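You operate a simulated robot arm through the tools that you are given. There is no shell and no other tool.

The job below is to be done with a simulated two-armed robot. You get a single attempt, and the scene is never put back.

## Task
Press the bush about flush, then put its sleeve in the yellow tray.
Fine: the sleeve under the small press's ram; turn the depth dial to 3, use the lever, leave the slide out.

Only the result counts: the job must be done as asked and must still hold three seconds after the hand-in. Knocking over, shifting, dropping, spilling or breaking anything else fails it.

## Robot
Two 7-joint arms with fingered hands on one trunk that stands fixed in place. Base frame: the origin is at the foot of the trunk, x ahead of it, y to its left, z up; the work surface is at about z = 800. Readings come in mm, degrees, newtons and seconds.
The left shoulder is at [50, 214, 869], the right one opposite. With the tool pointing down near the work surface each hand reaches from about 400 to 900 mm from the base axis, measured 20 degrees to its own side. Payload 3 kg a hand.
The tool frame of a hand sits at the grasp point between the pads (the TCP): z along the fingers, y along the line on which they close. The tips reach 26 mm beyond it. Largest opening 132 mm; the body of the gripper starts 73 mm behind the TCP. The gripper is a hand of 3 fingers: y runs from the thumb to the fingers, the wrist lies at [0, 0, -229] in the tool frame.
Orientation is told as [roll, pitch, yaw] about the base's x, y, z axes, in that order, counted from this pose: with the fingers straight down and closing along the base's y, the tool's x points along the base's -x, its y along +y and its z along -z.

## Interface
- The arms move only by the tool step_arm. It takes "left_rows", "right_rows" or both (then of equal length, played together; a hand with none holds still); each is a list of rows, each an object (a shift or turn left out is 0) with "angular": the turn, a rotation vector about the tool's x, y, z in rad, a list of three; "linear": the shift along the tool's x, y, z in mm, a list of three. In form: [{"angular": [rx, ry, rz], "linear": [dx, dy, dz]}, ...]. A call has 1 to 20 rows; each row is the pose to reach, as a shift and turn from the pose commanded when the call began, along the tool's axes at that moment. Rows are played at 5 a second. More than 50 mm and 8.6 degrees between two rows, and nothing of the call is played. Where a pose cannot be reached the arm comes as near as it can. A force on the tool above 40 N (or 10 N above the force at the start of the call, whichever is more), or a blocked arm, ends the call early, and 0.2 s more pass. In this call time passes only in rows, and 0.2 s behind the last. It gives the time, the measured TCP pose, the force on the tool (base axes), the opening and the grip force at its end, in the units of the frame above (readings bear some noise), with the torque about the TCP (base axes, N m) and any sound that the robot's microphone picked up, and new pictures: "pictures" is both (left out), scene, wrist or none (wrist: the cameras of the hands that moved).
- Cameras (640 x 400 px; columns grow to the right, rows downward): "scene" is now at [20.5, -48.6, 1503]; the picture's right is [-0.56, -0.83, 0.00], its down [-0.52, 0.35, -0.78] and it looks along [0.64, -0.44, -0.63] (base axes); focal length 324 px, centre (320, 200). "left" rides on the left gripper at [-62, 3, -92] in its tool frame; the picture's right is [-0.05, -1.00, 0.00], its down [0.83, -0.04, -0.56] and it looks along [0.55, -0.03, 0.83] (tool axes); focal length 230 px, centre (320, 200). "right" rides on the right gripper at [62, 3, -92] in its tool frame; the picture's right is [-0.05, 1.00, 0.00], its down [-0.83, -0.04, -0.56] and it looks along [-0.55, -0.03, 0.83] (tool axes); focal length 230 px, centre (320, 200). There is no depth. A picture from a camera that has moved, and an enlarged one, comes with that camera's place and axes in the base frame and with its lens.
- move_fingers(finger1, finger2, thumb_bend, hand): sets how far each is bent, from 0 (flat) to 1 (curled in); at 0.3 the hand is open as for a grip, at 0.7 the pads meet at the TCP. One left out holds its place. A second passes; each finger stops where it meets its share of the squeeze, and holds until it gets a number again. It is the only way to open and close the hand. It gives what a move gives, with no picture; readings hold the bend of each and the force on the fingers (four entries, about 0 where the hand has none), thumb and palm.
- head_to(pan, tilt): turns the head with the scene camera to pan (to the left, within 86 degrees either way) and tilt (down, from -29 to 69), counted from straight ahead of the robot. It gives what a move gives, and a new picture of the scene camera.
- zoom(camera, box): a new picture of the part [left, top, right, bottom] of that camera's present view, enlarged. The clock stands still meanwhile.
- job_done(): hands the job in; it is judged then, once.

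Places have to be worked out from the pictures, the camera data and where the tool is seen. Open the grippers and draw the arms clear of the work before you hand the job in, unless the task says otherwise.

The tools are called after "Call:" by a JSON object that holds its "op" and its "data". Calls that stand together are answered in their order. step_arm: Moves the arms, as the interface text tells. Its arguments: {"type":"object","properties":{"left_rows":{"type":"array","items":{"type":"object","properties":{"angular":{"type":"array","items":{"type":"number"}},"linear":{"type":"array","items":{"type":"number"}}}}},"right_rows":{"type":"array","items":{"type":"object","properties":{"angular":{"type":"array","items":{"type":"number"}},"linear":{"type":"array","items":{"type":"number"}}}}},"pictures":{"type":"string","enum":["both","scene","wrist","none"]}},"required":[]} The other tools are called the same way: move_fingers (finger1, finger2, thumb_bend, hand) moves the fingers one by one; head_to (pan, tilt) turns the head that bears the scene camera; zoom (camera, box) takes an enlarged picture of a part of a camera's view; job_done () hands the job in.

At the start:

```text
time: 0.0
left_ee_pos: [433.5, -47.6, 1170.1]
left_tcp_rot: [-0.1, 0.0, -27.8]
left_wrist_force: [0.9, 0.7, -0.2]
left_wrist_torque: [0.0, -0.01, 0.03]
left_opening: 132.1
left_gripper_force: 0.1
left_shape: jaw
left_bend: [0.3, 0.3, 0.3]
left_finger forces: [0.0, 0.1, 0.0, 0.0, 0.0, 0.0]
right_ee_pos: [351.4, -400.7, 1245.0]
right_tcp_rot: [0.0, 0.0, -27.8]
right_wrist_force: [0.2, -0.3, 0.0]
right_wrist_torque: [0.03, 0.03, 0.01]
right_opening: 132.2
right_gripper_force: 0.0
right_shape: jaw
right_bend: [0.3, 0.3, 0.3]
right_finger forces: [0.0, 0.0, 0.0, 0.0, 0.0, 0.0]
head pan, tilt: [-34.2, 39.0]
```

scene: 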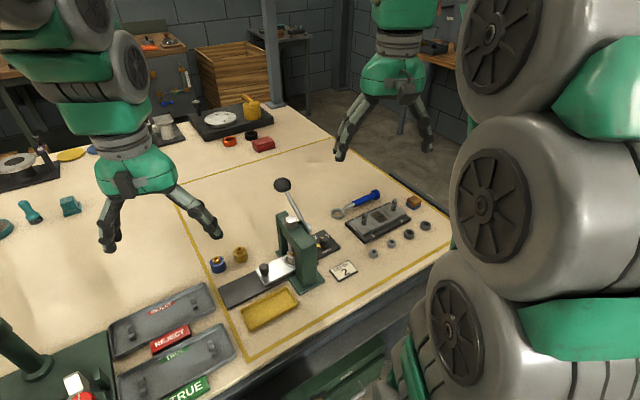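
right: 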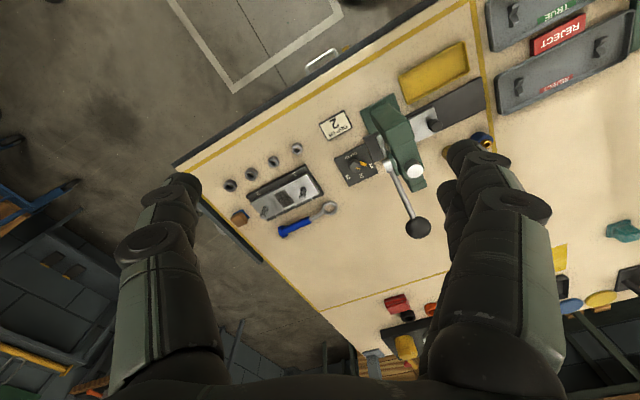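
left: 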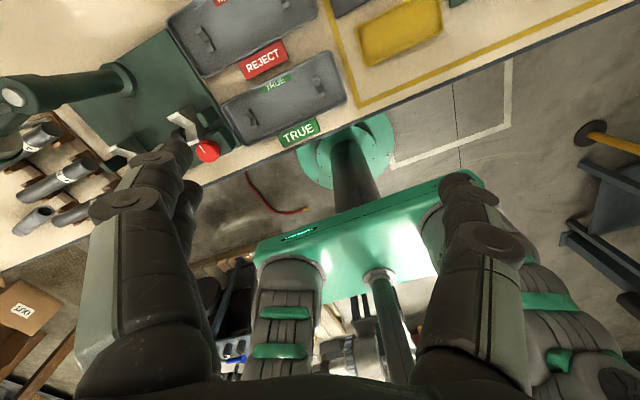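

The scene shows a small green lever press near the middle of the table with a slide, a yellow tray, a depth dial and some loose sleeves. I zoom in to read the details before any move.

Call:
{"op": "zoom", "data": {"camera": "scene", "box": [200, 160, 360, 340]}}

Call:
{"op": "zoom", "data": {"camera": "scene", "box": [310, 170, 450, 290]}}

Call:
{"op": "zoom", "data": {"camera": "right", "box": [310, 30, 510, 250]}}

Call:
{"op": "zoom", "data": {"camera": "right", "box": [200, 90, 400, 250]}}

```text
2.22 times, centred on (280, 250) of scene
camera zoom: at [20.5, -48.6, 1503.0], right [-0.56, -0.83, 0.0], down [-0.52, 0.35, -0.78], along [0.64, -0.44, -0.63], focal length 719 px, centre (409, 89)
```

zoom: 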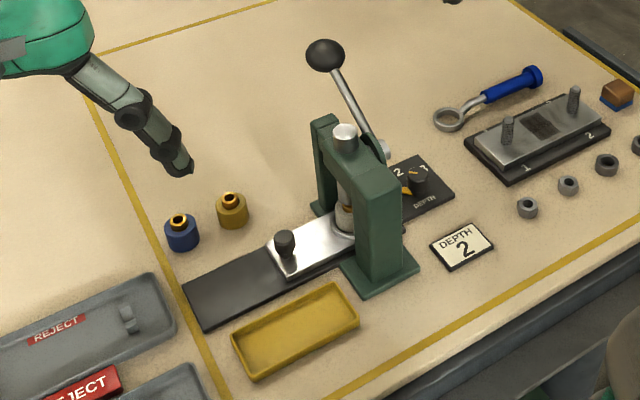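

```text
3.33 times, centred on (380, 230) of scene
camera zoom: at [20.5, -48.6, 1503.0], right [-0.56, -0.83, 0.0], down [-0.52, 0.35, -0.78], along [0.64, -0.44, -0.63], focal length 1079 px, centre (120, 100)
```

zoom: 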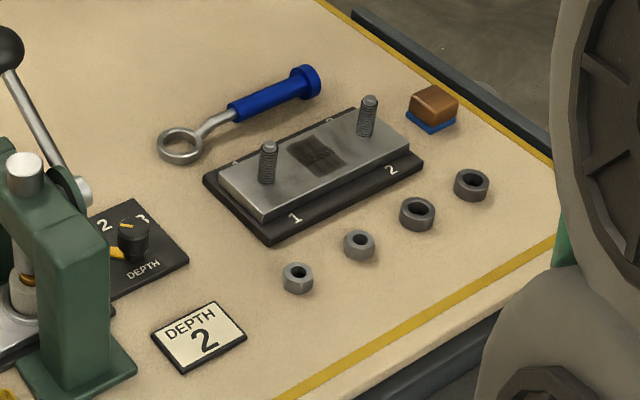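

```text
1.82 times, centred on (410, 140) of right
camera zoom: at [299.5, -368.1, 1336.8], right [0.51, 0.86, 0.0], down [0.71, -0.42, 0.56], along [0.48, -0.28, -0.83], focal length 418 px, centre (156, 309)
```

zoom: 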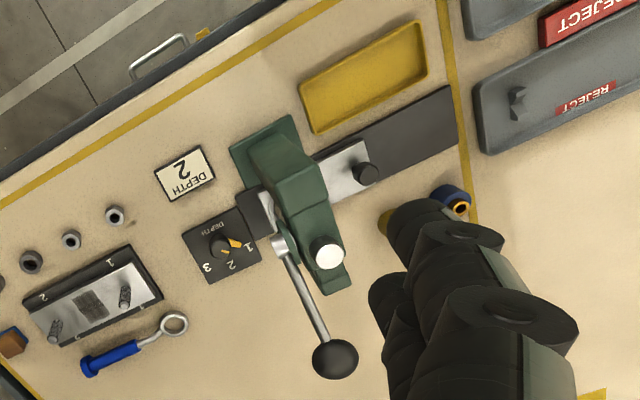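

```text
2.50 times, centred on (300, 170) of right
camera zoom: at [299.5, -368.1, 1336.8], right [0.51, 0.86, 0.0], down [0.71, -0.42, 0.56], along [0.48, -0.28, -0.83], focal length 575 px, centre (370, 275)
```

zoom: 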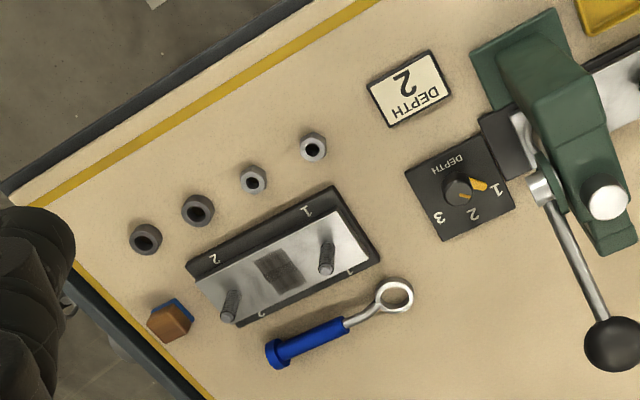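

From two views I place the ram top near (540,-317,972), the lever ball near (643,-352,999), the dial knob near (544,-416,832), the slide knob near (547,-235,840) and the tray near (461,-197). I zoom closer on the dial and the ram before moving.

Call:
{"op": "zoom", "data": {"camera": "right", "box": [325, 130, 385, 190]}}

Call:
{"op": "zoom", "data": {"camera": "scene", "box": [270, 200, 350, 300]}}

Call:
{"op": "zoom", "data": {"camera": "right", "box": [350, 80, 500, 190]}}

```text
6.67 times, centred on (355, 160) of right
camera zoom: at [299.5, -368.1, 1336.8], right [0.51, 0.86, 0.0], down [0.71, -0.42, 0.56], along [0.48, -0.28, -0.83], focal length 1534 px, centre (87, 467)
```

zoom: 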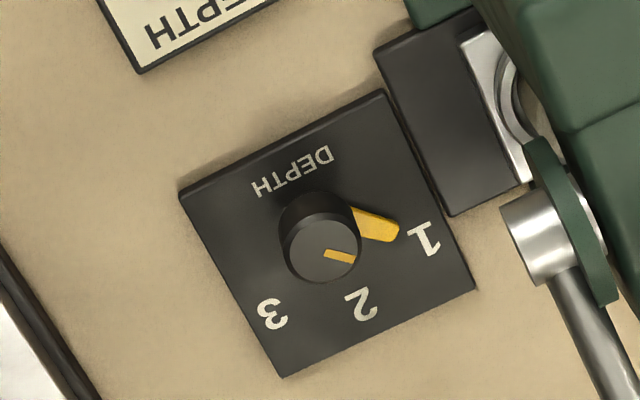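

```text
4.00 times, centred on (310, 250) of scene
camera zoom: at [20.5, -48.6, 1503.0], right [-0.56, -0.83, 0.0], down [-0.52, 0.35, -0.78], along [0.64, -0.44, -0.63], focal length 1294 px, centre (360, 0)
```

zoom: 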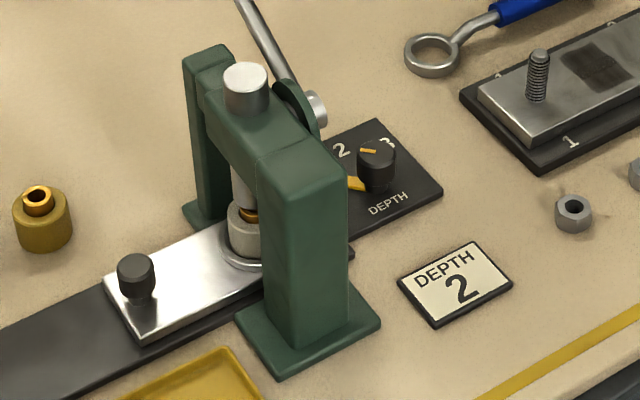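

```text
3.64 times, centred on (425, 135) of right
camera zoom: at [299.5, -368.1, 1336.8], right [0.51, 0.86, 0.0], down [0.71, -0.42, 0.56], along [0.48, -0.28, -0.83], focal length 837 px, centre (-62, 436)
```

zoom: 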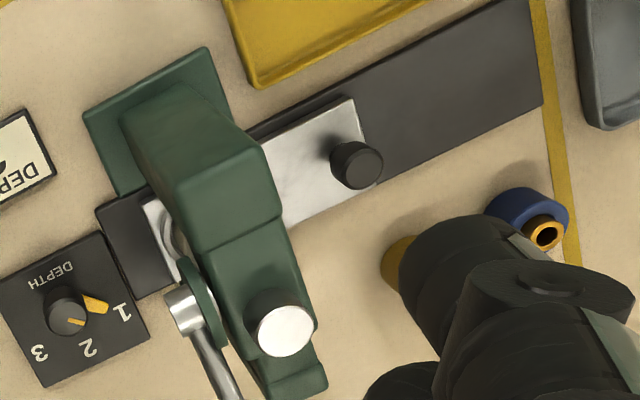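

The pointer sits at "1" (about +46° from +x) around a knob centre near (545,-418), so "3" lies about 92° clockwise from above. I first test, high and clear of everything, how far the right wrist can yaw that way.

Call:
{"op": "step_arm", "data": {"right_rows": [{"angular": [0, 0, 0.145]}, {"angular": [0, 0, 0.29]}, {"angular": [0, 0, 0.435]}, {"angular": [0, 0, 0.58]}, {"angular": [0, 0, 0.725]}, {"angular": [0, 0, 0.87]}, {"angular": [0, 0, 1.015]}, {"angular": [0, 0, 1.16]}, {"angular": [0, 0, 1.305]}, {"angular": [0, 0, 1.45]}, {"angular": [0, 0, 1.595]}, {"angular": [0, 0, 1.74]}, {"angular": [0, 0, 1.885]}], "pictures": "both"}}

```text
time: 2.8
left_ee_pos: [432.8, -47.7, 1170.3]
left_tcp_rot: [-0.1, 0.1, -27.7]
left_wrist_force: [0.7, 0.0, 0.3]
left_wrist_torque: [-0.02, 0.02, 0.01]
left_opening: 132.3
left_gripper_force: 0.1
left_shape: jaw
left_bend: [0.3, 0.3, 0.3]
left_finger forces: [0.1, 0.0, 0.0, 0.0, 0.0, 0.1]
right_ee_pos: [350.8, -398.5, 1245.0]
right_tcp_rot: [-0.1, 0.0, -135.9]
right_wrist_force: [0.0, 0.0, 0.5]
right_wrist_torque: [0.04, -0.01, 0.01]
right_opening: 131.9
right_gripper_force: 0.1
right_shape: jaw
right_bend: [0.3, 0.3, 0.3]
right_finger forces: [0.0, 0.0, 0.0, 0.1, 0.1, 0.0]
head pan, tilt: [-34.2, 39.0]
camera right: at [398.3, -358.6, 1336.2], right [0.66, -0.75, 0.0], down [-0.63, -0.55, 0.56], along [-0.42, -0.37, -0.83], focal length 230 px, centre (320, 200)
```

scene: 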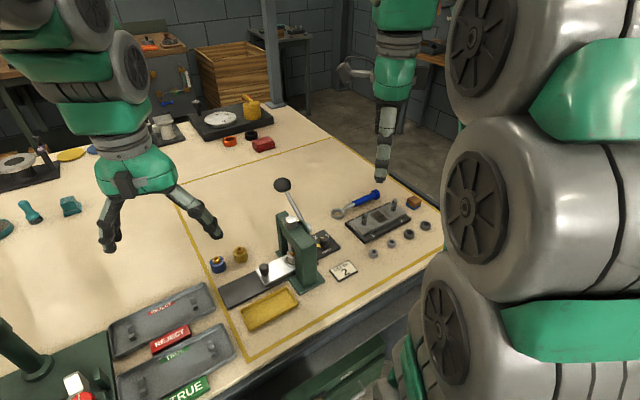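
right: 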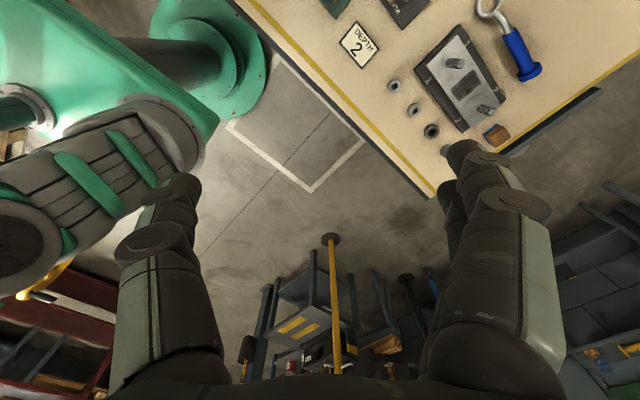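

The wrist reaches yaw -136 without trouble, and I can see the wrist camera sits on a bracket that needs clearance. I now move the right hand above the dial at z≈1050 with yaw ≈ -46.

Call:
{"op": "step_arm", "data": {"right_rows": [{"angular": [0, 0, -0.131], "linear": [10.49, 12.43, 16.25]}, {"angular": [0, 0, -0.262], "linear": [20.98, 24.87, 32.5]}, {"angular": [0, 0, -0.393], "linear": [31.48, 37.3, 48.75]}, {"angular": [0, 0, -0.524], "linear": [41.97, 49.73, 65]}, {"angular": [0, 0, -0.655], "linear": [52.46, 62.17, 81.25]}, {"angular": [0, 0, -0.786], "linear": [62.95, 74.6, 97.5]}, {"angular": [0, 0, -0.917], "linear": [73.44, 87.03, 113.75]}, {"angular": [0, 0, -1.048], "linear": [83.93, 99.47, 130]}, {"angular": [0, 0, -1.179], "linear": [94.43, 111.9, 146.25]}, {"angular": [0, 0, -1.31], "linear": [104.92, 124.33, 162.5]}, {"angular": [0, 0, -1.441], "linear": [115.41, 136.77, 178.75]}, {"angular": [0, 0, -1.572], "linear": [125.9, 149.2, 195]}], "pictures": "both"}}

```text
time: 5.4
left_ee_pos: [433.9, -47.7, 1170.0]
left_tcp_rot: [0.1, 0.0, -27.7]
left_wrist_force: [0.7, -0.1, 0.2]
left_wrist_torque: [-0.01, -0.01, -0.02]
left_opening: 131.8
left_gripper_force: 0.1
left_shape: jaw
left_bend: [0.3, 0.3, 0.3]
left_finger forces: [0.0, 0.0, 0.1, 0.0, 0.0, 0.0]
right_ee_pos: [547.7, -421.1, 1045.3]
right_tcp_rot: [-0.1, 0.0, -45.5]
right_wrist_force: [0.1, 0.1, 0.2]
right_wrist_torque: [0.0, 0.02, -0.01]
right_opening: 131.8
right_gripper_force: 0.1
right_shape: jaw
right_bend: [0.3, 0.3, 0.3]
right_finger forces: [0.1, 0.0, 0.1, 0.1, 0.0, 0.1]
head pan, tilt: [-34.2, 39.0]
camera right: at [507.1, -373.9, 1138.8], right [0.75, 0.66, 0.0], down [0.55, -0.62, 0.55], along [0.37, -0.42, -0.83], focal length 230 px, centre (320, 200)
```

scene: 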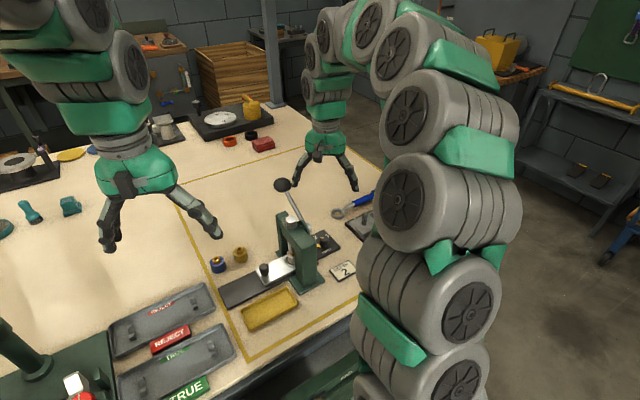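
right: 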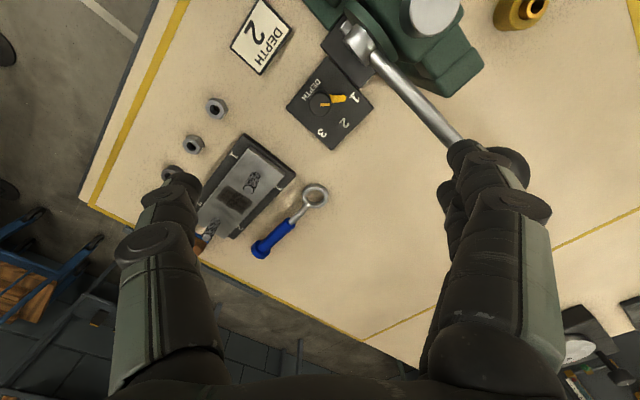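

The hand is over the dial at (548,-421,1045) and the dial is clearly visible. I zoom on it to fix its centre and pointer exactly.

Call:
{"op": "zoom", "data": {"camera": "right", "box": [280, 60, 380, 160]}}

Call:
{"op": "zoom", "data": {"camera": "right", "box": [320, 0, 500, 130]}}

Call:
{"op": "zoom", "data": {"camera": "scene", "box": [260, 160, 380, 290]}}

```text
4.00 times, centred on (330, 110) of right
camera zoom: at [507.1, -373.9, 1138.8], right [0.75, 0.66, 0.0], down [0.55, -0.62, 0.55], along [0.37, -0.42, -0.83], focal length 920 px, centre (280, 560)
```

zoom: 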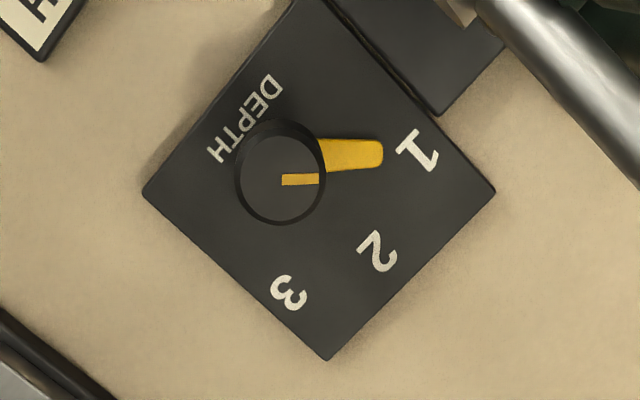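

```text
3.08 times, centred on (410, 65) of right
camera zoom: at [507.1, -373.9, 1138.8], right [0.75, 0.66, 0.0], down [0.55, -0.62, 0.55], along [0.37, -0.42, -0.83], focal length 708 px, centre (43, 615)
```

zoom: 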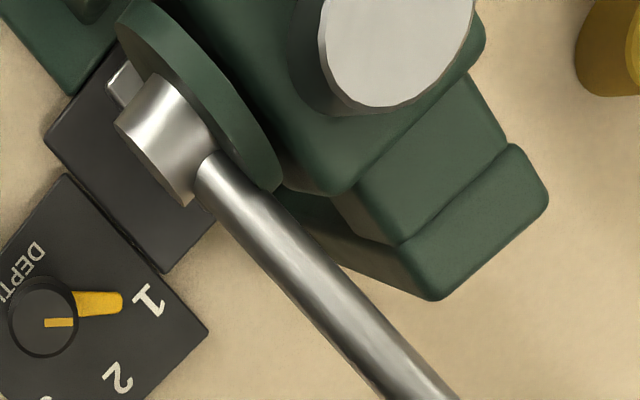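

```text
3.08 times, centred on (320, 225) of scene
camera zoom: at [20.5, -48.6, 1503.1], right [-0.56, -0.83, 0.0], down [-0.52, 0.35, -0.78], along [0.64, -0.44, -0.63], focal length 996 px, centre (320, 123)
```

zoom: 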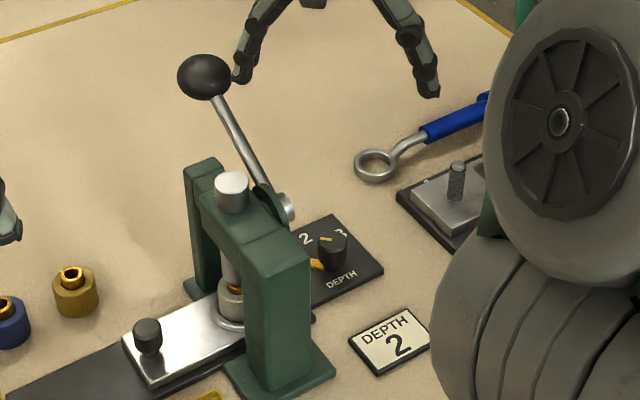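

The knob centre is confirmed near (545,-418), about 28 mm wide and 25 mm tall, with a pointer flag low at its base. I look at the finger layout of the hands to see how they would straddle the knob.

Call:
{"op": "zoom", "data": {"camera": "scene", "box": [280, 120, 370, 200]}}

Call:
{"op": "zoom", "data": {"camera": "scene", "box": [80, 140, 240, 260]}}

```text
5.00 times, centred on (325, 160) of scene
camera zoom: at [20.5, -48.6, 1503.1], right [-0.56, -0.83, 0.0], down [-0.52, 0.35, -0.78], along [0.64, -0.44, -0.63], focal length 1618 px, centre (295, 400)
```

zoom: 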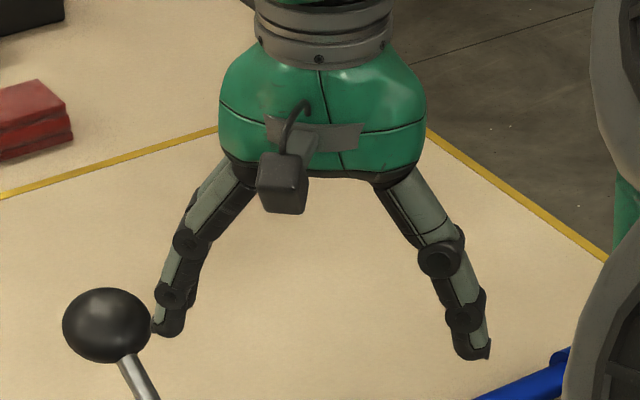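

```text
3.33 times, centred on (160, 200) of scene
camera zoom: at [20.5, -48.6, 1503.1], right [-0.56, -0.83, 0.0], down [-0.52, 0.35, -0.78], along [0.64, -0.44, -0.63], focal length 1079 px, centre (853, 200)
```

zoom: 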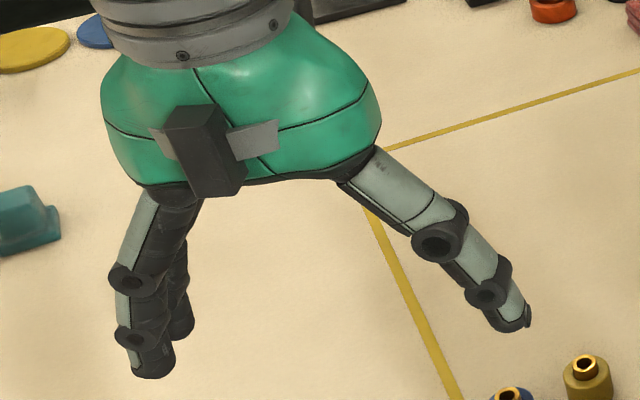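

The hand has one thumb opposite two side-by-side fingers, and the camera cube sits on the tool +x side. I pre-close the fingers to about half so they clear the lever and panel on the way down to the knob.

Call:
{"op": "move_fingers", "data": {"hand": "right", "finger1": 0.5, "finger2": 0.5, "thumb_bend": 0.5}}

Call:
{"op": "step_arm", "data": {"right_rows": [{"angular": [0, 0.1, 0], "linear": [-1, 0, 0]}, {"angular": [0, 0.2, 0], "linear": [-2, 0, 0]}, {"angular": [0, 0.314, 0], "linear": [-2.4, 0.3, 20]}, {"angular": [0, 0.314, 0], "linear": [-2.4, 0.3, 50]}, {"angular": [0, 0.314, 0], "linear": [-2.4, 0.3, 80]}, {"angular": [0, 0.314, 0], "linear": [-2.4, 0.3, 110]}, {"angular": [0, 0.314, 0], "linear": [-2.4, 0.3, 140]}], "pictures": "both"}}

```text
time: 6.4
left_ee_pos: [433.6, -48.6, 1170.7]
left_tcp_rot: [0.0, 0.0, -27.7]
left_wrist_force: [0.2, 0.7, -0.1]
left_wrist_torque: [-0.01, -0.03, -0.02]
left_opening: 132.1
left_gripper_force: 0.0
left_shape: jaw
left_bend: [0.3, 0.3, 0.3]
left_finger forces: [0.1, 0.0, 0.0, 0.0, 0.1, 0.1]
right_ee_pos: [547.6, -421.8, 1047.0]
right_tcp_rot: [0.0, 0.0, -45.6]
right_wrist_force: [0.0, 0.4, 0.3]
right_wrist_torque: [0.0, 0.03, 0.01]
right_opening: 68.5
right_gripper_force: 0.1
right_shape: fingers
right_bend: [0.5, 0.5, 0.5]
right_finger forces: [0.1, 0.0, 0.1, 0.0, 0.0, 0.1]
head pan, tilt: [-34.2, 39.0]
```

```text
time: 8.0
left_ee_pos: [434.5, -48.4, 1170.5]
left_tcp_rot: [-0.1, 0.0, -27.8]
left_wrist_force: [0.1, -0.1, -1.2]
left_wrist_torque: [0.03, -0.01, -0.02]
left_opening: 131.9
left_gripper_force: 0.1
left_shape: jaw
left_bend: [0.3, 0.3, 0.3]
left_finger forces: [0.0, 0.0, 0.0, 0.1, 0.0, 0.0]
right_ee_pos: [548.0, -420.7, 905.2]
right_tcp_rot: [0.0, 18.0, -45.7]
right_wrist_force: [0.7, 0.1, 0.4]
right_wrist_torque: [0.02, 0.0, 0.05]
right_opening: 68.2
right_gripper_force: 0.0
right_shape: fingers
right_bend: [0.5, 0.5, 0.5]
right_finger forces: [0.1, 0.0, 0.1, 0.1, 0.1, 0.1]
head pan, tilt: [-34.2, 39.0]
camera right: at [529.6, -395.8, 1012.2], right [0.75, 0.66, -0.02], down [0.64, -0.72, 0.27], along [0.17, -0.21, -0.96], focal length 230 px, centre (320, 200)
```

scene: 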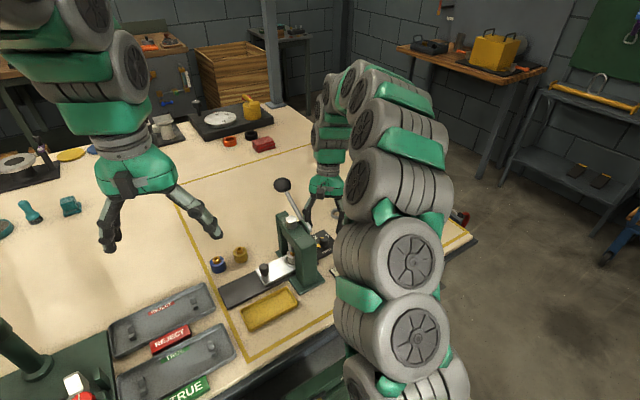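
right: 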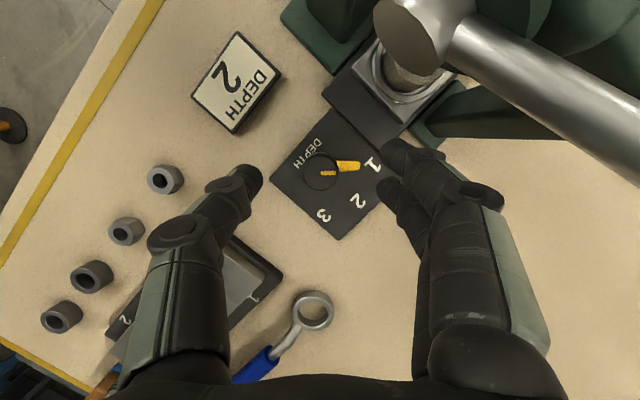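

The lean is set and the fingers straddle the dial with clear room to the lever hub. I lower straight onto the knob to TCP z≈850 and check again.

Call:
{"op": "step_arm", "data": {"right_rows": [{"linear": [-5, 0.3, 13]}, {"linear": [-10, 0.5, 26]}, {"linear": [-15, 0.7, 39]}, {"linear": [-19.7, 0.9, 51.4]}], "pictures": "both"}}

```text
time: 9.0
left_ee_pos: [434.3, -47.9, 1169.8]
left_tcp_rot: [0.0, 0.0, -27.8]
left_wrist_force: [-0.3, 0.5, 0.6]
left_wrist_torque: [0.0, 0.01, 0.01]
left_opening: 131.9
left_gripper_force: 0.1
left_shape: jaw
left_bend: [0.3, 0.3, 0.3]
left_finger forces: [0.0, 0.0, 0.0, 0.0, 0.0, 0.0]
right_ee_pos: [551.7, -423.3, 853.4]
right_tcp_rot: [0.0, 18.0, -45.7]
right_wrist_force: [0.2, 0.4, -0.8]
right_wrist_torque: [-0.01, 0.02, 0.05]
right_opening: 68.3
right_gripper_force: 0.1
right_shape: fingers
right_bend: [0.5, 0.5, 0.5]
right_finger forces: [0.1, 0.0, 0.0, 0.0, 0.0, 0.0]
head pan, tilt: [-34.2, 39.0]
camera right: at [533.1, -398.2, 960.4], right [0.75, 0.66, -0.02], down [0.64, -0.72, 0.27], along [0.17, -0.21, -0.96], focal length 230 px, centre (320, 200)
```

scene: 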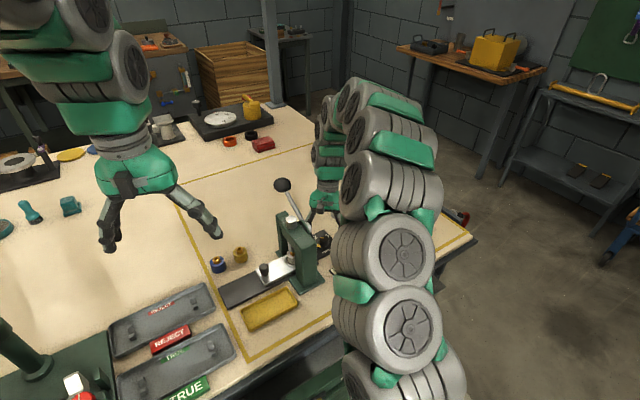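
right: 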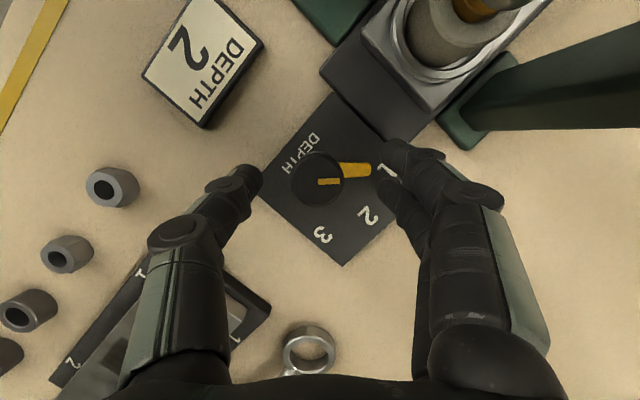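

The knob sits centred between thumb and fingers, and the tips are level with its top. I go down 12 mm more so the tips overlap the knob, then close gently.

Call:
{"op": "step_arm", "data": {"right_rows": [{"linear": [-1.9, 0, 5.7]}, {"linear": [-3.7, 0, 11.4]}], "pictures": "wrist"}}

Call:
{"op": "move_fingers", "data": {"hand": "right", "finger1": 0.7, "finger2": 0.7, "thumb_bend": 0.7}}

Call:
{"op": "zoom", "data": {"camera": "right", "box": [220, 100, 460, 280]}}

```text
time: 9.6
left_ee_pos: [434.0, -47.8, 1171.0]
left_tcp_rot: [0.0, -0.1, -27.7]
left_wrist_force: [0.5, -0.6, -0.2]
left_wrist_torque: [-0.05, 0.0, 0.01]
left_opening: 131.9
left_gripper_force: 0.0
left_shape: jaw
left_bend: [0.3, 0.3, 0.3]
left_finger forces: [0.0, 0.0, 0.0, 0.0, 0.0, 0.0]
right_ee_pos: [551.9, -424.0, 843.1]
right_tcp_rot: [0.1, 17.9, -45.6]
right_wrist_force: [-5.5, 4.1, 31.6]
right_wrist_torque: [0.95, -0.93, 0.31]
right_opening: 68.3
right_gripper_force: 16.0
right_shape: fingers
right_bend: [0.5, 0.55, 0.5]
right_finger forces: [0.0, 31.7, 0.0, 0.1, 0.1, 0.0]
head pan, tilt: [-34.2, 39.0]
camera right: at [533.4, -397.8, 950.1], right [0.75, 0.66, -0.01], down [0.64, -0.72, 0.27], along [0.17, -0.21, -0.96], focal length 230 px, centre (320, 200)
```

right: 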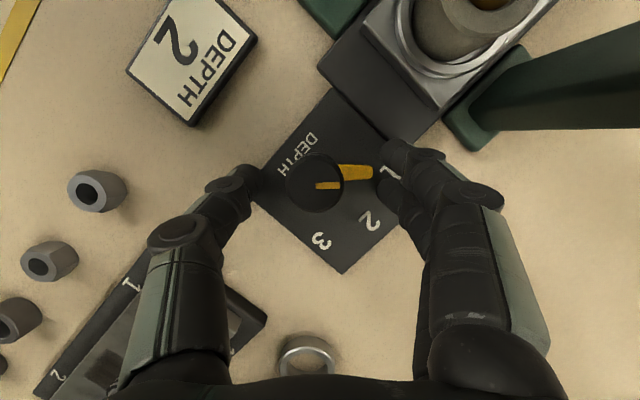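

```text
time: 10.6
left_ee_pos: [432.9, -47.7, 1170.7]
left_tcp_rot: [0.0, 0.0, -27.8]
left_wrist_force: [0.1, -1.1, 0.2]
left_wrist_torque: [0.01, 0.01, -0.03]
left_opening: 131.8
left_gripper_force: 0.0
left_shape: jaw
left_bend: [0.3, 0.3, 0.3]
left_finger forces: [0.0, 0.0, 0.0, 0.1, 0.1, 0.1]
right_ee_pos: [551.6, -422.8, 842.8]
right_tcp_rot: [0.0, 17.9, -45.6]
right_wrist_force: [-7.0, -1.6, -6.1]
right_wrist_torque: [-0.04, 0.03, -0.01]
right_opening: 23.1
right_gripper_force: 7.8
right_shape: fingers
right_bend: [0.65, 0.69, 0.66]
right_finger forces: [4.3, 1.3, 0.1, 0.1, 10.1, 0.0]
head pan, tilt: [-34.2, 39.0]
```

```text
2.22 times, centred on (340, 190) of right
camera zoom: at [533.1, -398.5, 948.2], right [0.75, 0.66, -0.02], down [0.64, -0.72, 0.27], along [0.17, -0.21, -0.96], focal length 511 px, centre (276, 222)
```

zoom: 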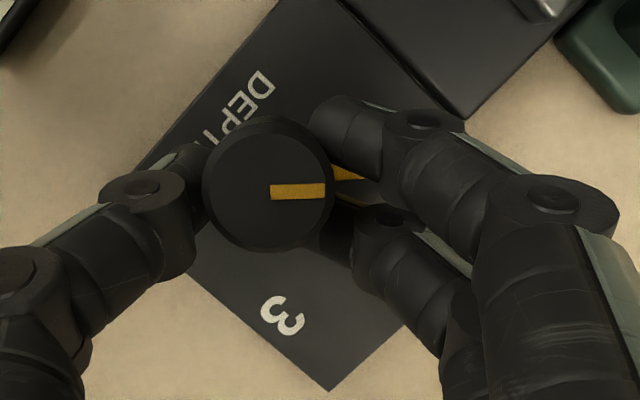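

Both fingers and thumb now hold the knob lightly (about 8 N). I turn 24° clockwise about the knob's axis and check whether the pointer follows.

Call:
{"op": "step_arm", "data": {"right_rows": [{"angular": [-0.0431, 0, 0.1328], "linear": [0.06, -0.92, 0.02]}, {"angular": [-0.0863, 0, 0.2656], "linear": [0.24, -1.82, 0.08]}, {"angular": [-0.1294, 0, 0.3984], "linear": [0.54, -2.68, 0.18]}], "pictures": "wrist"}}

Call:
{"op": "zoom", "data": {"camera": "right", "box": [220, 100, 460, 280]}}

```text
time: 11.4
left_ee_pos: [434.0, -47.4, 1170.3]
left_tcp_rot: [0.0, 0.1, -27.8]
left_wrist_force: [0.2, 0.7, -0.6]
left_wrist_torque: [0.01, -0.01, -0.02]
left_opening: 131.8
left_gripper_force: 0.0
left_shape: jaw
left_bend: [0.3, 0.3, 0.3]
left_finger forces: [0.0, 0.0, 0.0, 0.1, 0.0, 0.0]
right_ee_pos: [548.6, -424.6, 842.6]
right_tcp_rot: [0.0, 18.0, -69.9]
right_wrist_force: [-6.4, -5.1, -10.9]
right_wrist_torque: [-0.09, -0.02, 0.03]
right_opening: 23.1
right_gripper_force: 8.6
right_shape: fingers
right_bend: [0.65, 0.69, 0.65]
right_finger forces: [3.3, 2.3, 0.0, 0.0, 11.6, 0.0]
head pan, tilt: [-34.2, 39.0]
camera right: at [542.4, -394.1, 949.0], right [0.95, 0.3, -0.02], down [0.29, -0.92, 0.27], along [0.07, -0.26, -0.96], focal length 230 px, centre (320, 200)
```

right: 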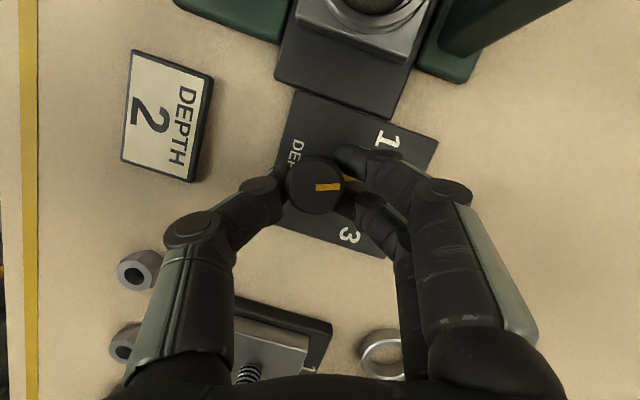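

```text
2.22 times, centred on (340, 190) of right
camera zoom: at [542.4, -394.1, 949.0], right [0.95, 0.3, -0.02], down [0.29, -0.92, 0.27], along [0.07, -0.26, -0.96], focal length 511 px, centre (276, 222)
```

zoom: 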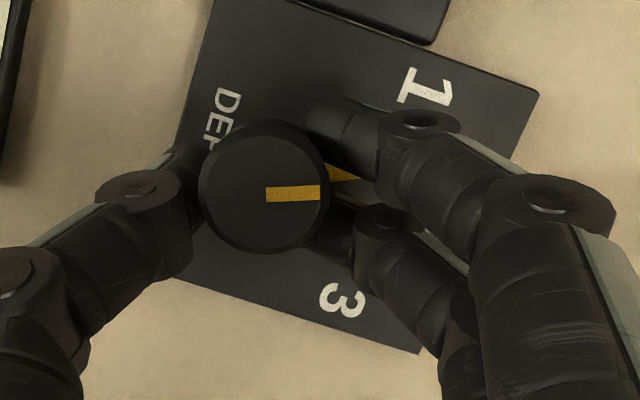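

The pointer turned together with the hand, now about 21° from +x, and the markings work out to exactly ±45°. I turn the remaining 66° to reach "3".

Call:
{"op": "step_arm", "data": {"right_rows": [{"angular": [-0.0445, 0, 0.1369], "linear": [0.06, -0.95, 0.02]}, {"angular": [-0.089, 0, 0.2739], "linear": [0.26, -1.87, 0.08]}, {"angular": [-0.1335, 0, 0.4108], "linear": [0.58, -2.76, 0.19]}, {"angular": [-0.178, 0, 0.5478], "linear": [1.01, -3.6, 0.33]}, {"angular": [-0.2225, 0, 0.6847], "linear": [1.56, -4.35, 0.51]}, {"angular": [-0.267, 0, 0.8216], "linear": [2.2, -5.02, 0.71]}, {"angular": [-0.3114, 0, 0.9585], "linear": [2.93, -5.58, 0.95]}, {"angular": [-0.356, 0, 1.0955], "linear": [3.72, -6.03, 1.21]}], "pictures": "both"}}

Call:
{"op": "zoom", "data": {"camera": "right", "box": [220, 100, 460, 280]}}

```text
time: 13.2
left_ee_pos: [433.2, -48.6, 1171.4]
left_tcp_rot: [0.0, 0.0, -27.8]
left_wrist_force: [-0.2, 0.3, -0.4]
left_wrist_torque: [-0.02, 0.01, 0.02]
left_opening: 132.0
left_gripper_force: 0.0
left_shape: jaw
left_bend: [0.3, 0.3, 0.3]
left_finger forces: [0.1, 0.0, 0.1, 0.0, 0.0, 0.1]
right_ee_pos: [542.2, -423.0, 841.6]
right_tcp_rot: [0.0, 17.9, -135.8]
right_wrist_force: [-8.6, -2.3, -8.1]
right_wrist_torque: [-0.12, 0.07, 0.06]
right_opening: 22.3
right_gripper_force: 9.5
right_shape: fingers
right_bend: [0.66, 0.69, 0.66]
right_finger forces: [3.4, 5.1, 0.1, 0.0, 10.4, 0.1]
head pan, tilt: [-34.2, 39.0]
camera right: at [565.8, -403.6, 949.2], right [0.66, -0.75, -0.02], down [-0.72, -0.64, 0.27], along [-0.21, -0.17, -0.96], focal length 230 px, centre (320, 200)
```

scene: 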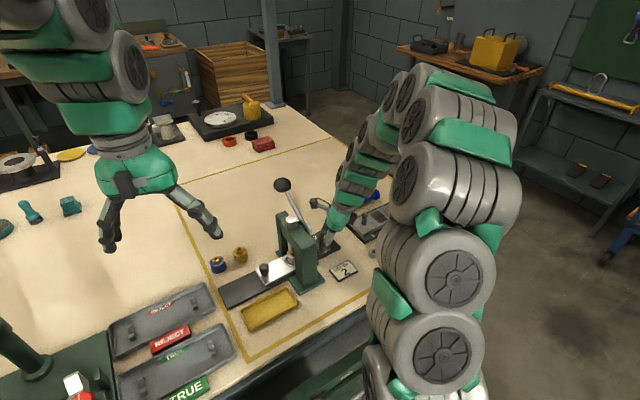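
right: 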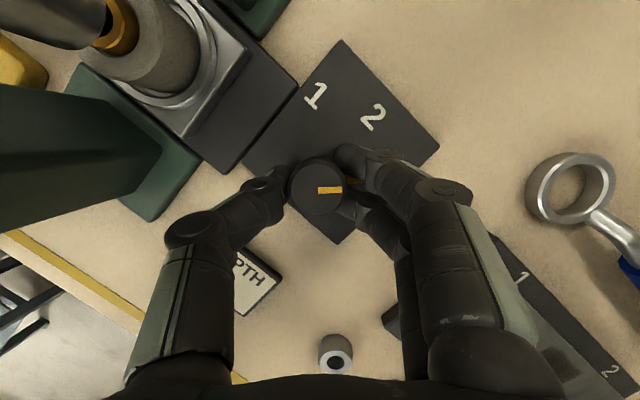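

```text
2.22 times, centred on (340, 190) of right
camera zoom: at [565.8, -403.6, 949.2], right [0.66, -0.75, -0.02], down [-0.72, -0.64, 0.27], along [-0.21, -0.17, -0.96], focal length 511 px, centre (276, 222)
```

zoom: 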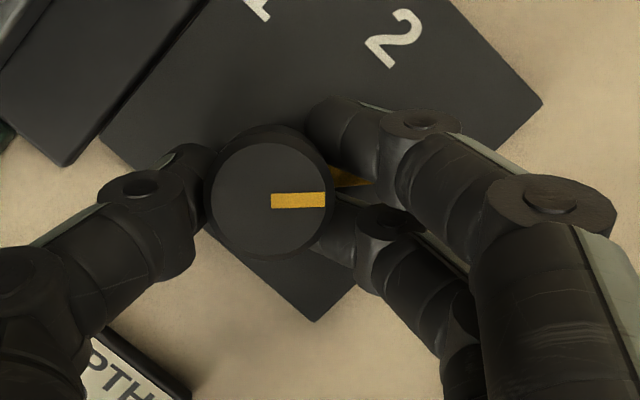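

The pointer now aims at about -46°, which is the "3". I open the fingers and lift straight off the knob along the hand's lean.

Call:
{"op": "move_fingers", "data": {"hand": "right", "finger1": 0.5, "finger2": 0.5, "thumb_bend": 0.5}}

Call:
{"op": "step_arm", "data": {"right_rows": [{"linear": [6.2, 0, -19]}, {"linear": [12.4, 0, -38]}, {"linear": [18.5, 0, -57]}, {"linear": [18.5, 0, -75]}, {"linear": [18.5, 0, -95]}], "pictures": "both"}}

Call:
{"op": "zoom", "data": {"camera": "right", "box": [240, 80, 420, 260]}}

```text
time: 14.2
left_ee_pos: [433.8, -48.2, 1170.0]
left_tcp_rot: [0.0, 0.1, -27.7]
left_wrist_force: [0.2, -0.4, 0.3]
left_wrist_torque: [-0.03, 0.0, -0.02]
left_opening: 131.8
left_gripper_force: 0.1
left_shape: jaw
left_bend: [0.3, 0.3, 0.3]
left_finger forces: [0.0, 0.1, 0.0, 0.1, 0.0, 0.1]
right_ee_pos: [542.1, -422.8, 842.8]
right_tcp_rot: [0.2, 18.0, -135.6]
right_wrist_force: [6.0, 7.5, 26.2]
right_wrist_torque: [-0.38, -0.62, 0.28]
right_opening: 67.2
right_gripper_force: 12.7
right_shape: fingers
right_bend: [0.5, 0.61, 0.5]
right_finger forces: [0.0, 26.1, 0.1, 0.1, 0.1, 0.0]
head pan, tilt: [-34.2, 39.0]
```

```text
time: 15.4
left_ee_pos: [433.4, -48.2, 1170.4]
left_tcp_rot: [-0.1, 0.0, -27.8]
left_wrist_force: [0.5, 0.7, 0.0]
left_wrist_torque: [0.0, -0.02, 0.0]
left_opening: 131.8
left_gripper_force: 0.1
left_shape: jaw
left_bend: [0.3, 0.3, 0.3]
left_finger forces: [0.0, 0.0, 0.0, 0.0, 0.1, 0.0]
right_ee_pos: [534.4, -430.4, 937.4]
right_tcp_rot: [0.1, 18.0, -135.7]
right_wrist_force: [-0.4, -0.2, 0.4]
right_wrist_torque: [0.01, -0.02, 0.0]
right_opening: 67.5
right_gripper_force: 0.1
right_shape: fingers
right_bend: [0.5, 0.5, 0.5]
right_finger forces: [0.1, 0.0, 0.0, 0.0, 0.0, 0.1]
head pan, tilt: [-34.2, 39.0]
camera right: at [558.0, -410.1, 1044.5], right [0.66, -0.75, -0.02], down [-0.72, -0.64, 0.27], along [-0.21, -0.17, -0.96], focal length 230 px, centre (320, 200)
```

scene: 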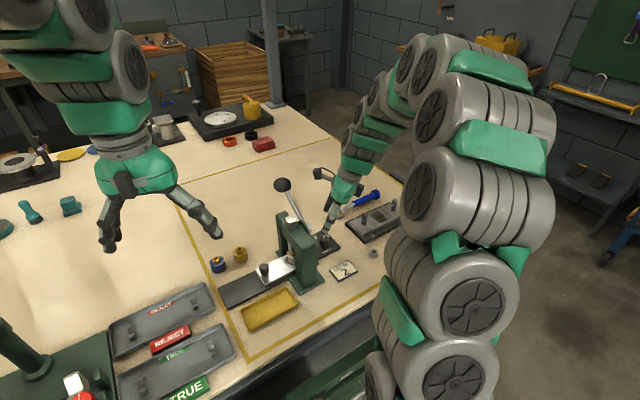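
right: 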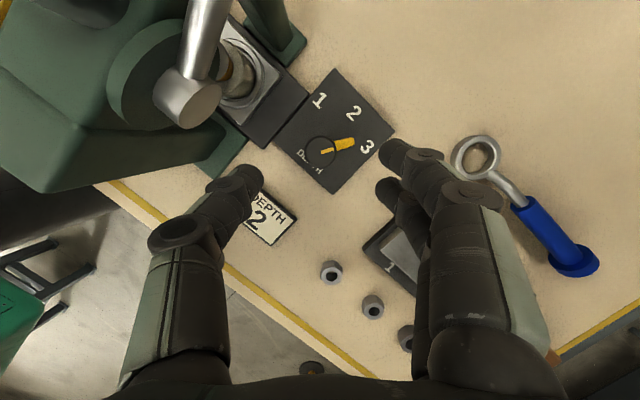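

```text
2.22 times, centred on (330, 170) of right
camera zoom: at [558.0, -410.1, 1044.5], right [0.66, -0.75, -0.02], down [-0.72, -0.64, 0.27], along [-0.21, -0.17, -0.96], focal length 511 px, centre (298, 267)
```

zoom: 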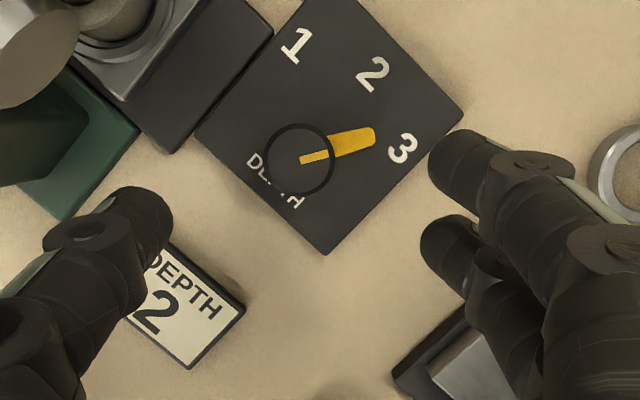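

On release finger 2 dragged on the panel and the pointer slipped back to about -33°, short of "3". I go back with less lean and a slightly higher grip to finish the last 12°.

Call:
{"op": "step_arm", "data": {"right_rows": [{"angular": [0.021, -0.035, -0.077], "linear": [3, 0.1, 10]}, {"angular": [0.041, -0.07, -0.154], "linear": [2, 0.3, 30]}, {"angular": [0.062, -0.105, -0.231], "linear": [-3, 0.4, 50]}, {"angular": [0.062, -0.105, -0.231], "linear": [-9, 0.4, 68]}], "pictures": "wrist"}}

Call:
{"op": "zoom", "data": {"camera": "right", "box": [220, 100, 440, 280]}}

```text
time: 16.4
left_ee_pos: [434.0, -47.4, 1170.2]
left_tcp_rot: [0.0, -0.1, -27.7]
left_wrist_force: [-0.3, -0.1, -0.5]
left_wrist_torque: [0.02, 0.03, -0.04]
left_opening: 131.9
left_gripper_force: 0.0
left_shape: jaw
left_bend: [0.3, 0.3, 0.3]
left_finger forces: [0.0, 0.0, 0.0, 0.0, 0.0, 0.0]
right_ee_pos: [542.8, -422.6, 870.8]
right_tcp_rot: [0.1, 11.9, -122.0]
right_wrist_force: [0.6, -0.5, 0.6]
right_wrist_torque: [0.01, -0.03, 0.04]
right_opening: 67.2
right_gripper_force: 0.0
right_shape: fingers
right_bend: [0.5, 0.5, 0.5]
right_finger forces: [0.1, 0.0, 0.0, 0.0, 0.0, 0.0]
head pan, tilt: [-34.2, 39.0]
camera right: at [568.1, -388.3, 973.8], right [0.82, -0.57, -0.01], down [-0.53, -0.76, 0.37], along [-0.22, -0.3, -0.93], focal length 230 px, centre (320, 200)
```

right: 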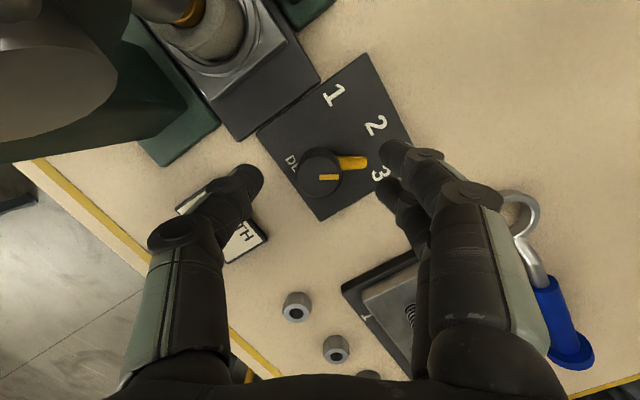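

```text
2.22 times, centred on (330, 190) of right
camera zoom: at [568.1, -388.3, 973.8], right [0.82, -0.57, -0.01], down [-0.53, -0.76, 0.37], along [-0.22, -0.3, -0.93], focal length 511 px, centre (298, 222)
```

zoom: 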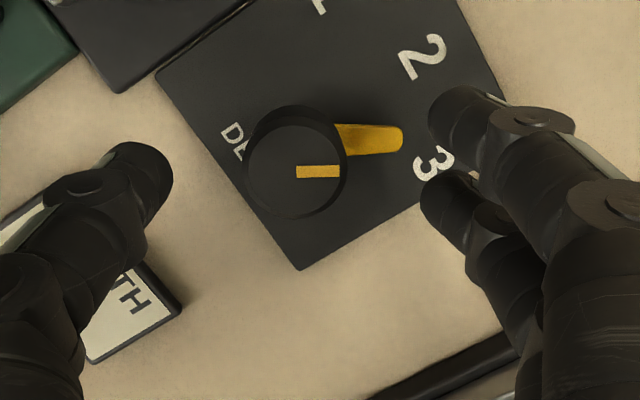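

The pointer reads about -34° and the knob is centred between the fingers. I lower to TCP z≈847 and close on it.

Call:
{"op": "step_arm", "data": {"right_rows": [{"linear": [-1.7, 0, 8]}, {"linear": [-3.3, 0, 16]}, {"linear": [-4.9, 0, 23]}], "pictures": "none"}}

Call:
{"op": "move_fingers", "data": {"hand": "right", "finger1": 0.7, "finger2": 0.7, "thumb_bend": 0.7}}

Call:
{"op": "zoom", "data": {"camera": "right", "box": [220, 100, 440, 280]}}

```text
time: 17.2
left_ee_pos: [433.2, -48.7, 1170.3]
left_tcp_rot: [0.0, 0.0, -27.8]
left_wrist_force: [-0.3, -0.7, 0.9]
left_wrist_torque: [0.01, -0.02, -0.01]
left_opening: 131.7
left_gripper_force: 0.0
left_shape: jaw
left_bend: [0.3, 0.3, 0.3]
left_finger forces: [0.0, 0.0, 0.0, 0.0, 0.0, 0.1]
right_ee_pos: [542.2, -423.2, 846.8]
right_tcp_rot: [0.0, 12.1, -121.9]
right_wrist_force: [-0.2, 0.5, -1.0]
right_wrist_torque: [0.0, -0.02, -0.01]
right_opening: 67.1
right_gripper_force: 0.1
right_shape: fingers
right_bend: [0.5, 0.5, 0.5]
right_finger forces: [0.1, 0.0, 0.0, 0.0, 0.1, 0.1]
head pan, tilt: [-34.2, 39.0]
```

```text
time: 18.2
left_ee_pos: [433.5, -48.3, 1170.8]
left_tcp_rot: [0.0, 0.0, -27.7]
left_wrist_force: [-0.5, 0.3, 0.5]
left_wrist_torque: [0.04, 0.01, 0.01]
left_opening: 131.8
left_gripper_force: 0.1
left_shape: jaw
left_bend: [0.3, 0.3, 0.3]
left_finger forces: [0.1, 0.1, 0.0, 0.0, 0.0, 0.0]
right_ee_pos: [542.3, -422.9, 846.2]
right_tcp_rot: [0.0, 11.9, -122.0]
right_wrist_force: [-2.0, 2.4, -7.1]
right_wrist_torque: [0.02, 0.08, 0.03]
right_opening: 24.0
right_gripper_force: 7.7
right_shape: fingers
right_bend: [0.65, 0.65, 0.65]
right_finger forces: [3.6, 3.4, 0.0, 0.0, 9.5, 0.0]
head pan, tilt: [-34.2, 39.0]
```

```text
2.22 times, centred on (330, 190) of right
camera zoom: at [567.7, -388.5, 950.0], right [0.82, -0.57, -0.01], down [-0.53, -0.76, 0.37], along [-0.22, -0.3, -0.93], focal length 511 px, centre (298, 222)
```

zoom: 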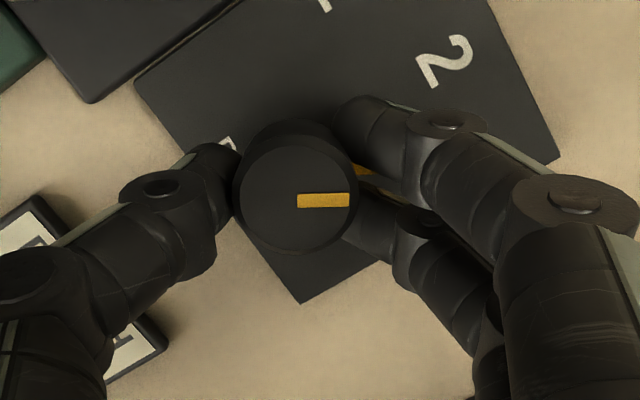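

The grip is clean and even. I turn 12° more to bring the pointer to -45°.

Call:
{"op": "step_arm", "data": {"right_rows": [{"angular": [-0.0145, 0, 0.0683], "linear": [0.02, -0.47, 0]}, {"angular": [-0.029, 0, 0.1365], "linear": [0.06, -0.94, 0]}, {"angular": [-0.0435, 0, 0.2048], "linear": [0.14, -1.4, 0.03]}], "pictures": "none"}}

Call:
{"op": "zoom", "data": {"camera": "right", "box": [220, 100, 440, 280]}}

Call:
{"op": "move_fingers", "data": {"hand": "right", "finger1": 0.55, "finger2": 0.55, "thumb_bend": 0.55}}

Call:
{"op": "zoom", "data": {"camera": "right", "box": [220, 100, 440, 280]}}

```text
time: 19.0
left_ee_pos: [433.7, -47.6, 1169.8]
left_tcp_rot: [0.0, 0.0, -27.8]
left_wrist_force: [0.2, 0.1, 0.2]
left_wrist_torque: [0.01, -0.01, 0.0]
left_opening: 131.8
left_gripper_force: 0.0
left_shape: jaw
left_bend: [0.3, 0.3, 0.3]
left_finger forces: [0.0, 0.1, 0.0, 0.0, 0.0, 0.0]
right_ee_pos: [541.6, -422.0, 847.1]
right_tcp_rot: [0.0, 11.9, -134.0]
right_wrist_force: [-1.9, -3.0, -9.5]
right_wrist_torque: [-0.09, 0.06, 0.01]
right_opening: 23.6
right_gripper_force: 8.1
right_shape: fingers
right_bend: [0.64, 0.65, 0.66]
right_finger forces: [4.1, 5.5, 0.0, 0.0, 7.2, 0.0]
head pan, tilt: [-34.2, 39.0]
```

```text
2.22 times, centred on (330, 190) of right
camera zoom: at [572.7, -392.7, 950.9], right [0.68, -0.73, -0.01], down [-0.68, -0.64, 0.37], along [-0.28, -0.25, -0.93], focal length 511 px, centre (298, 222)
```

zoom: 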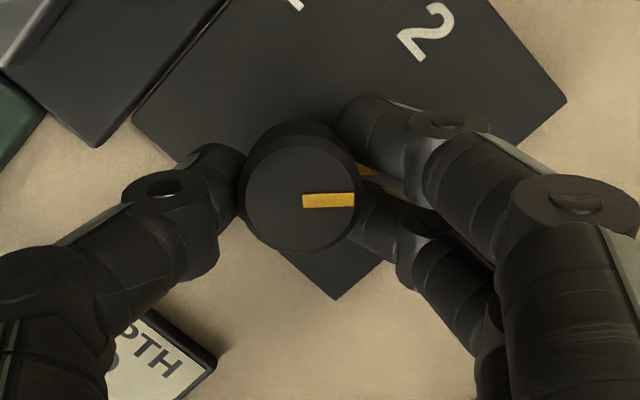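

```text
time: 20.0
left_ee_pos: [434.1, -48.0, 1170.9]
left_tcp_rot: [0.0, -0.1, -27.8]
left_wrist_force: [0.0, -0.5, 0.0]
left_wrist_torque: [0.0, 0.0, 0.03]
left_opening: 132.0
left_gripper_force: 0.0
left_shape: jaw
left_bend: [0.3, 0.3, 0.3]
left_finger forces: [0.0, 0.1, 0.0, 0.0, 0.0, 0.1]
right_ee_pos: [542.1, -421.8, 848.6]
right_tcp_rot: [0.0, 11.8, -134.0]
right_wrist_force: [0.3, 0.0, -0.2]
right_wrist_torque: [-0.01, -0.02, 0.0]
right_opening: 50.8
right_gripper_force: 0.0
right_shape: fingers
right_bend: [0.55, 0.55, 0.55]
right_finger forces: [0.1, 0.1, 0.1, 0.0, 0.0, 0.0]
head pan, tilt: [-34.2, 39.0]
```

```text
2.22 times, centred on (330, 190) of right
camera zoom: at [572.6, -392.5, 950.8], right [0.68, -0.73, -0.01], down [-0.68, -0.64, 0.37], along [-0.28, -0.25, -0.93], focal length 511 px, centre (298, 222)
```

zoom: 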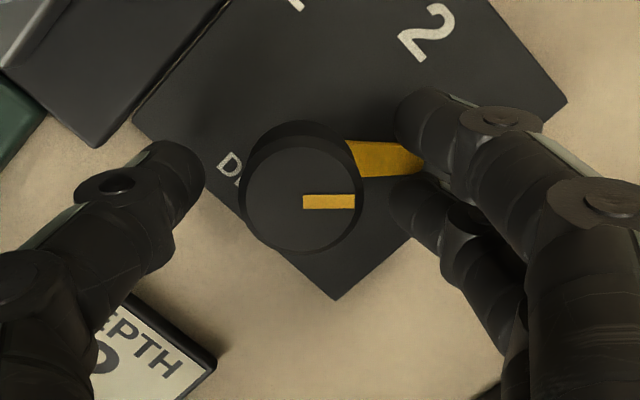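

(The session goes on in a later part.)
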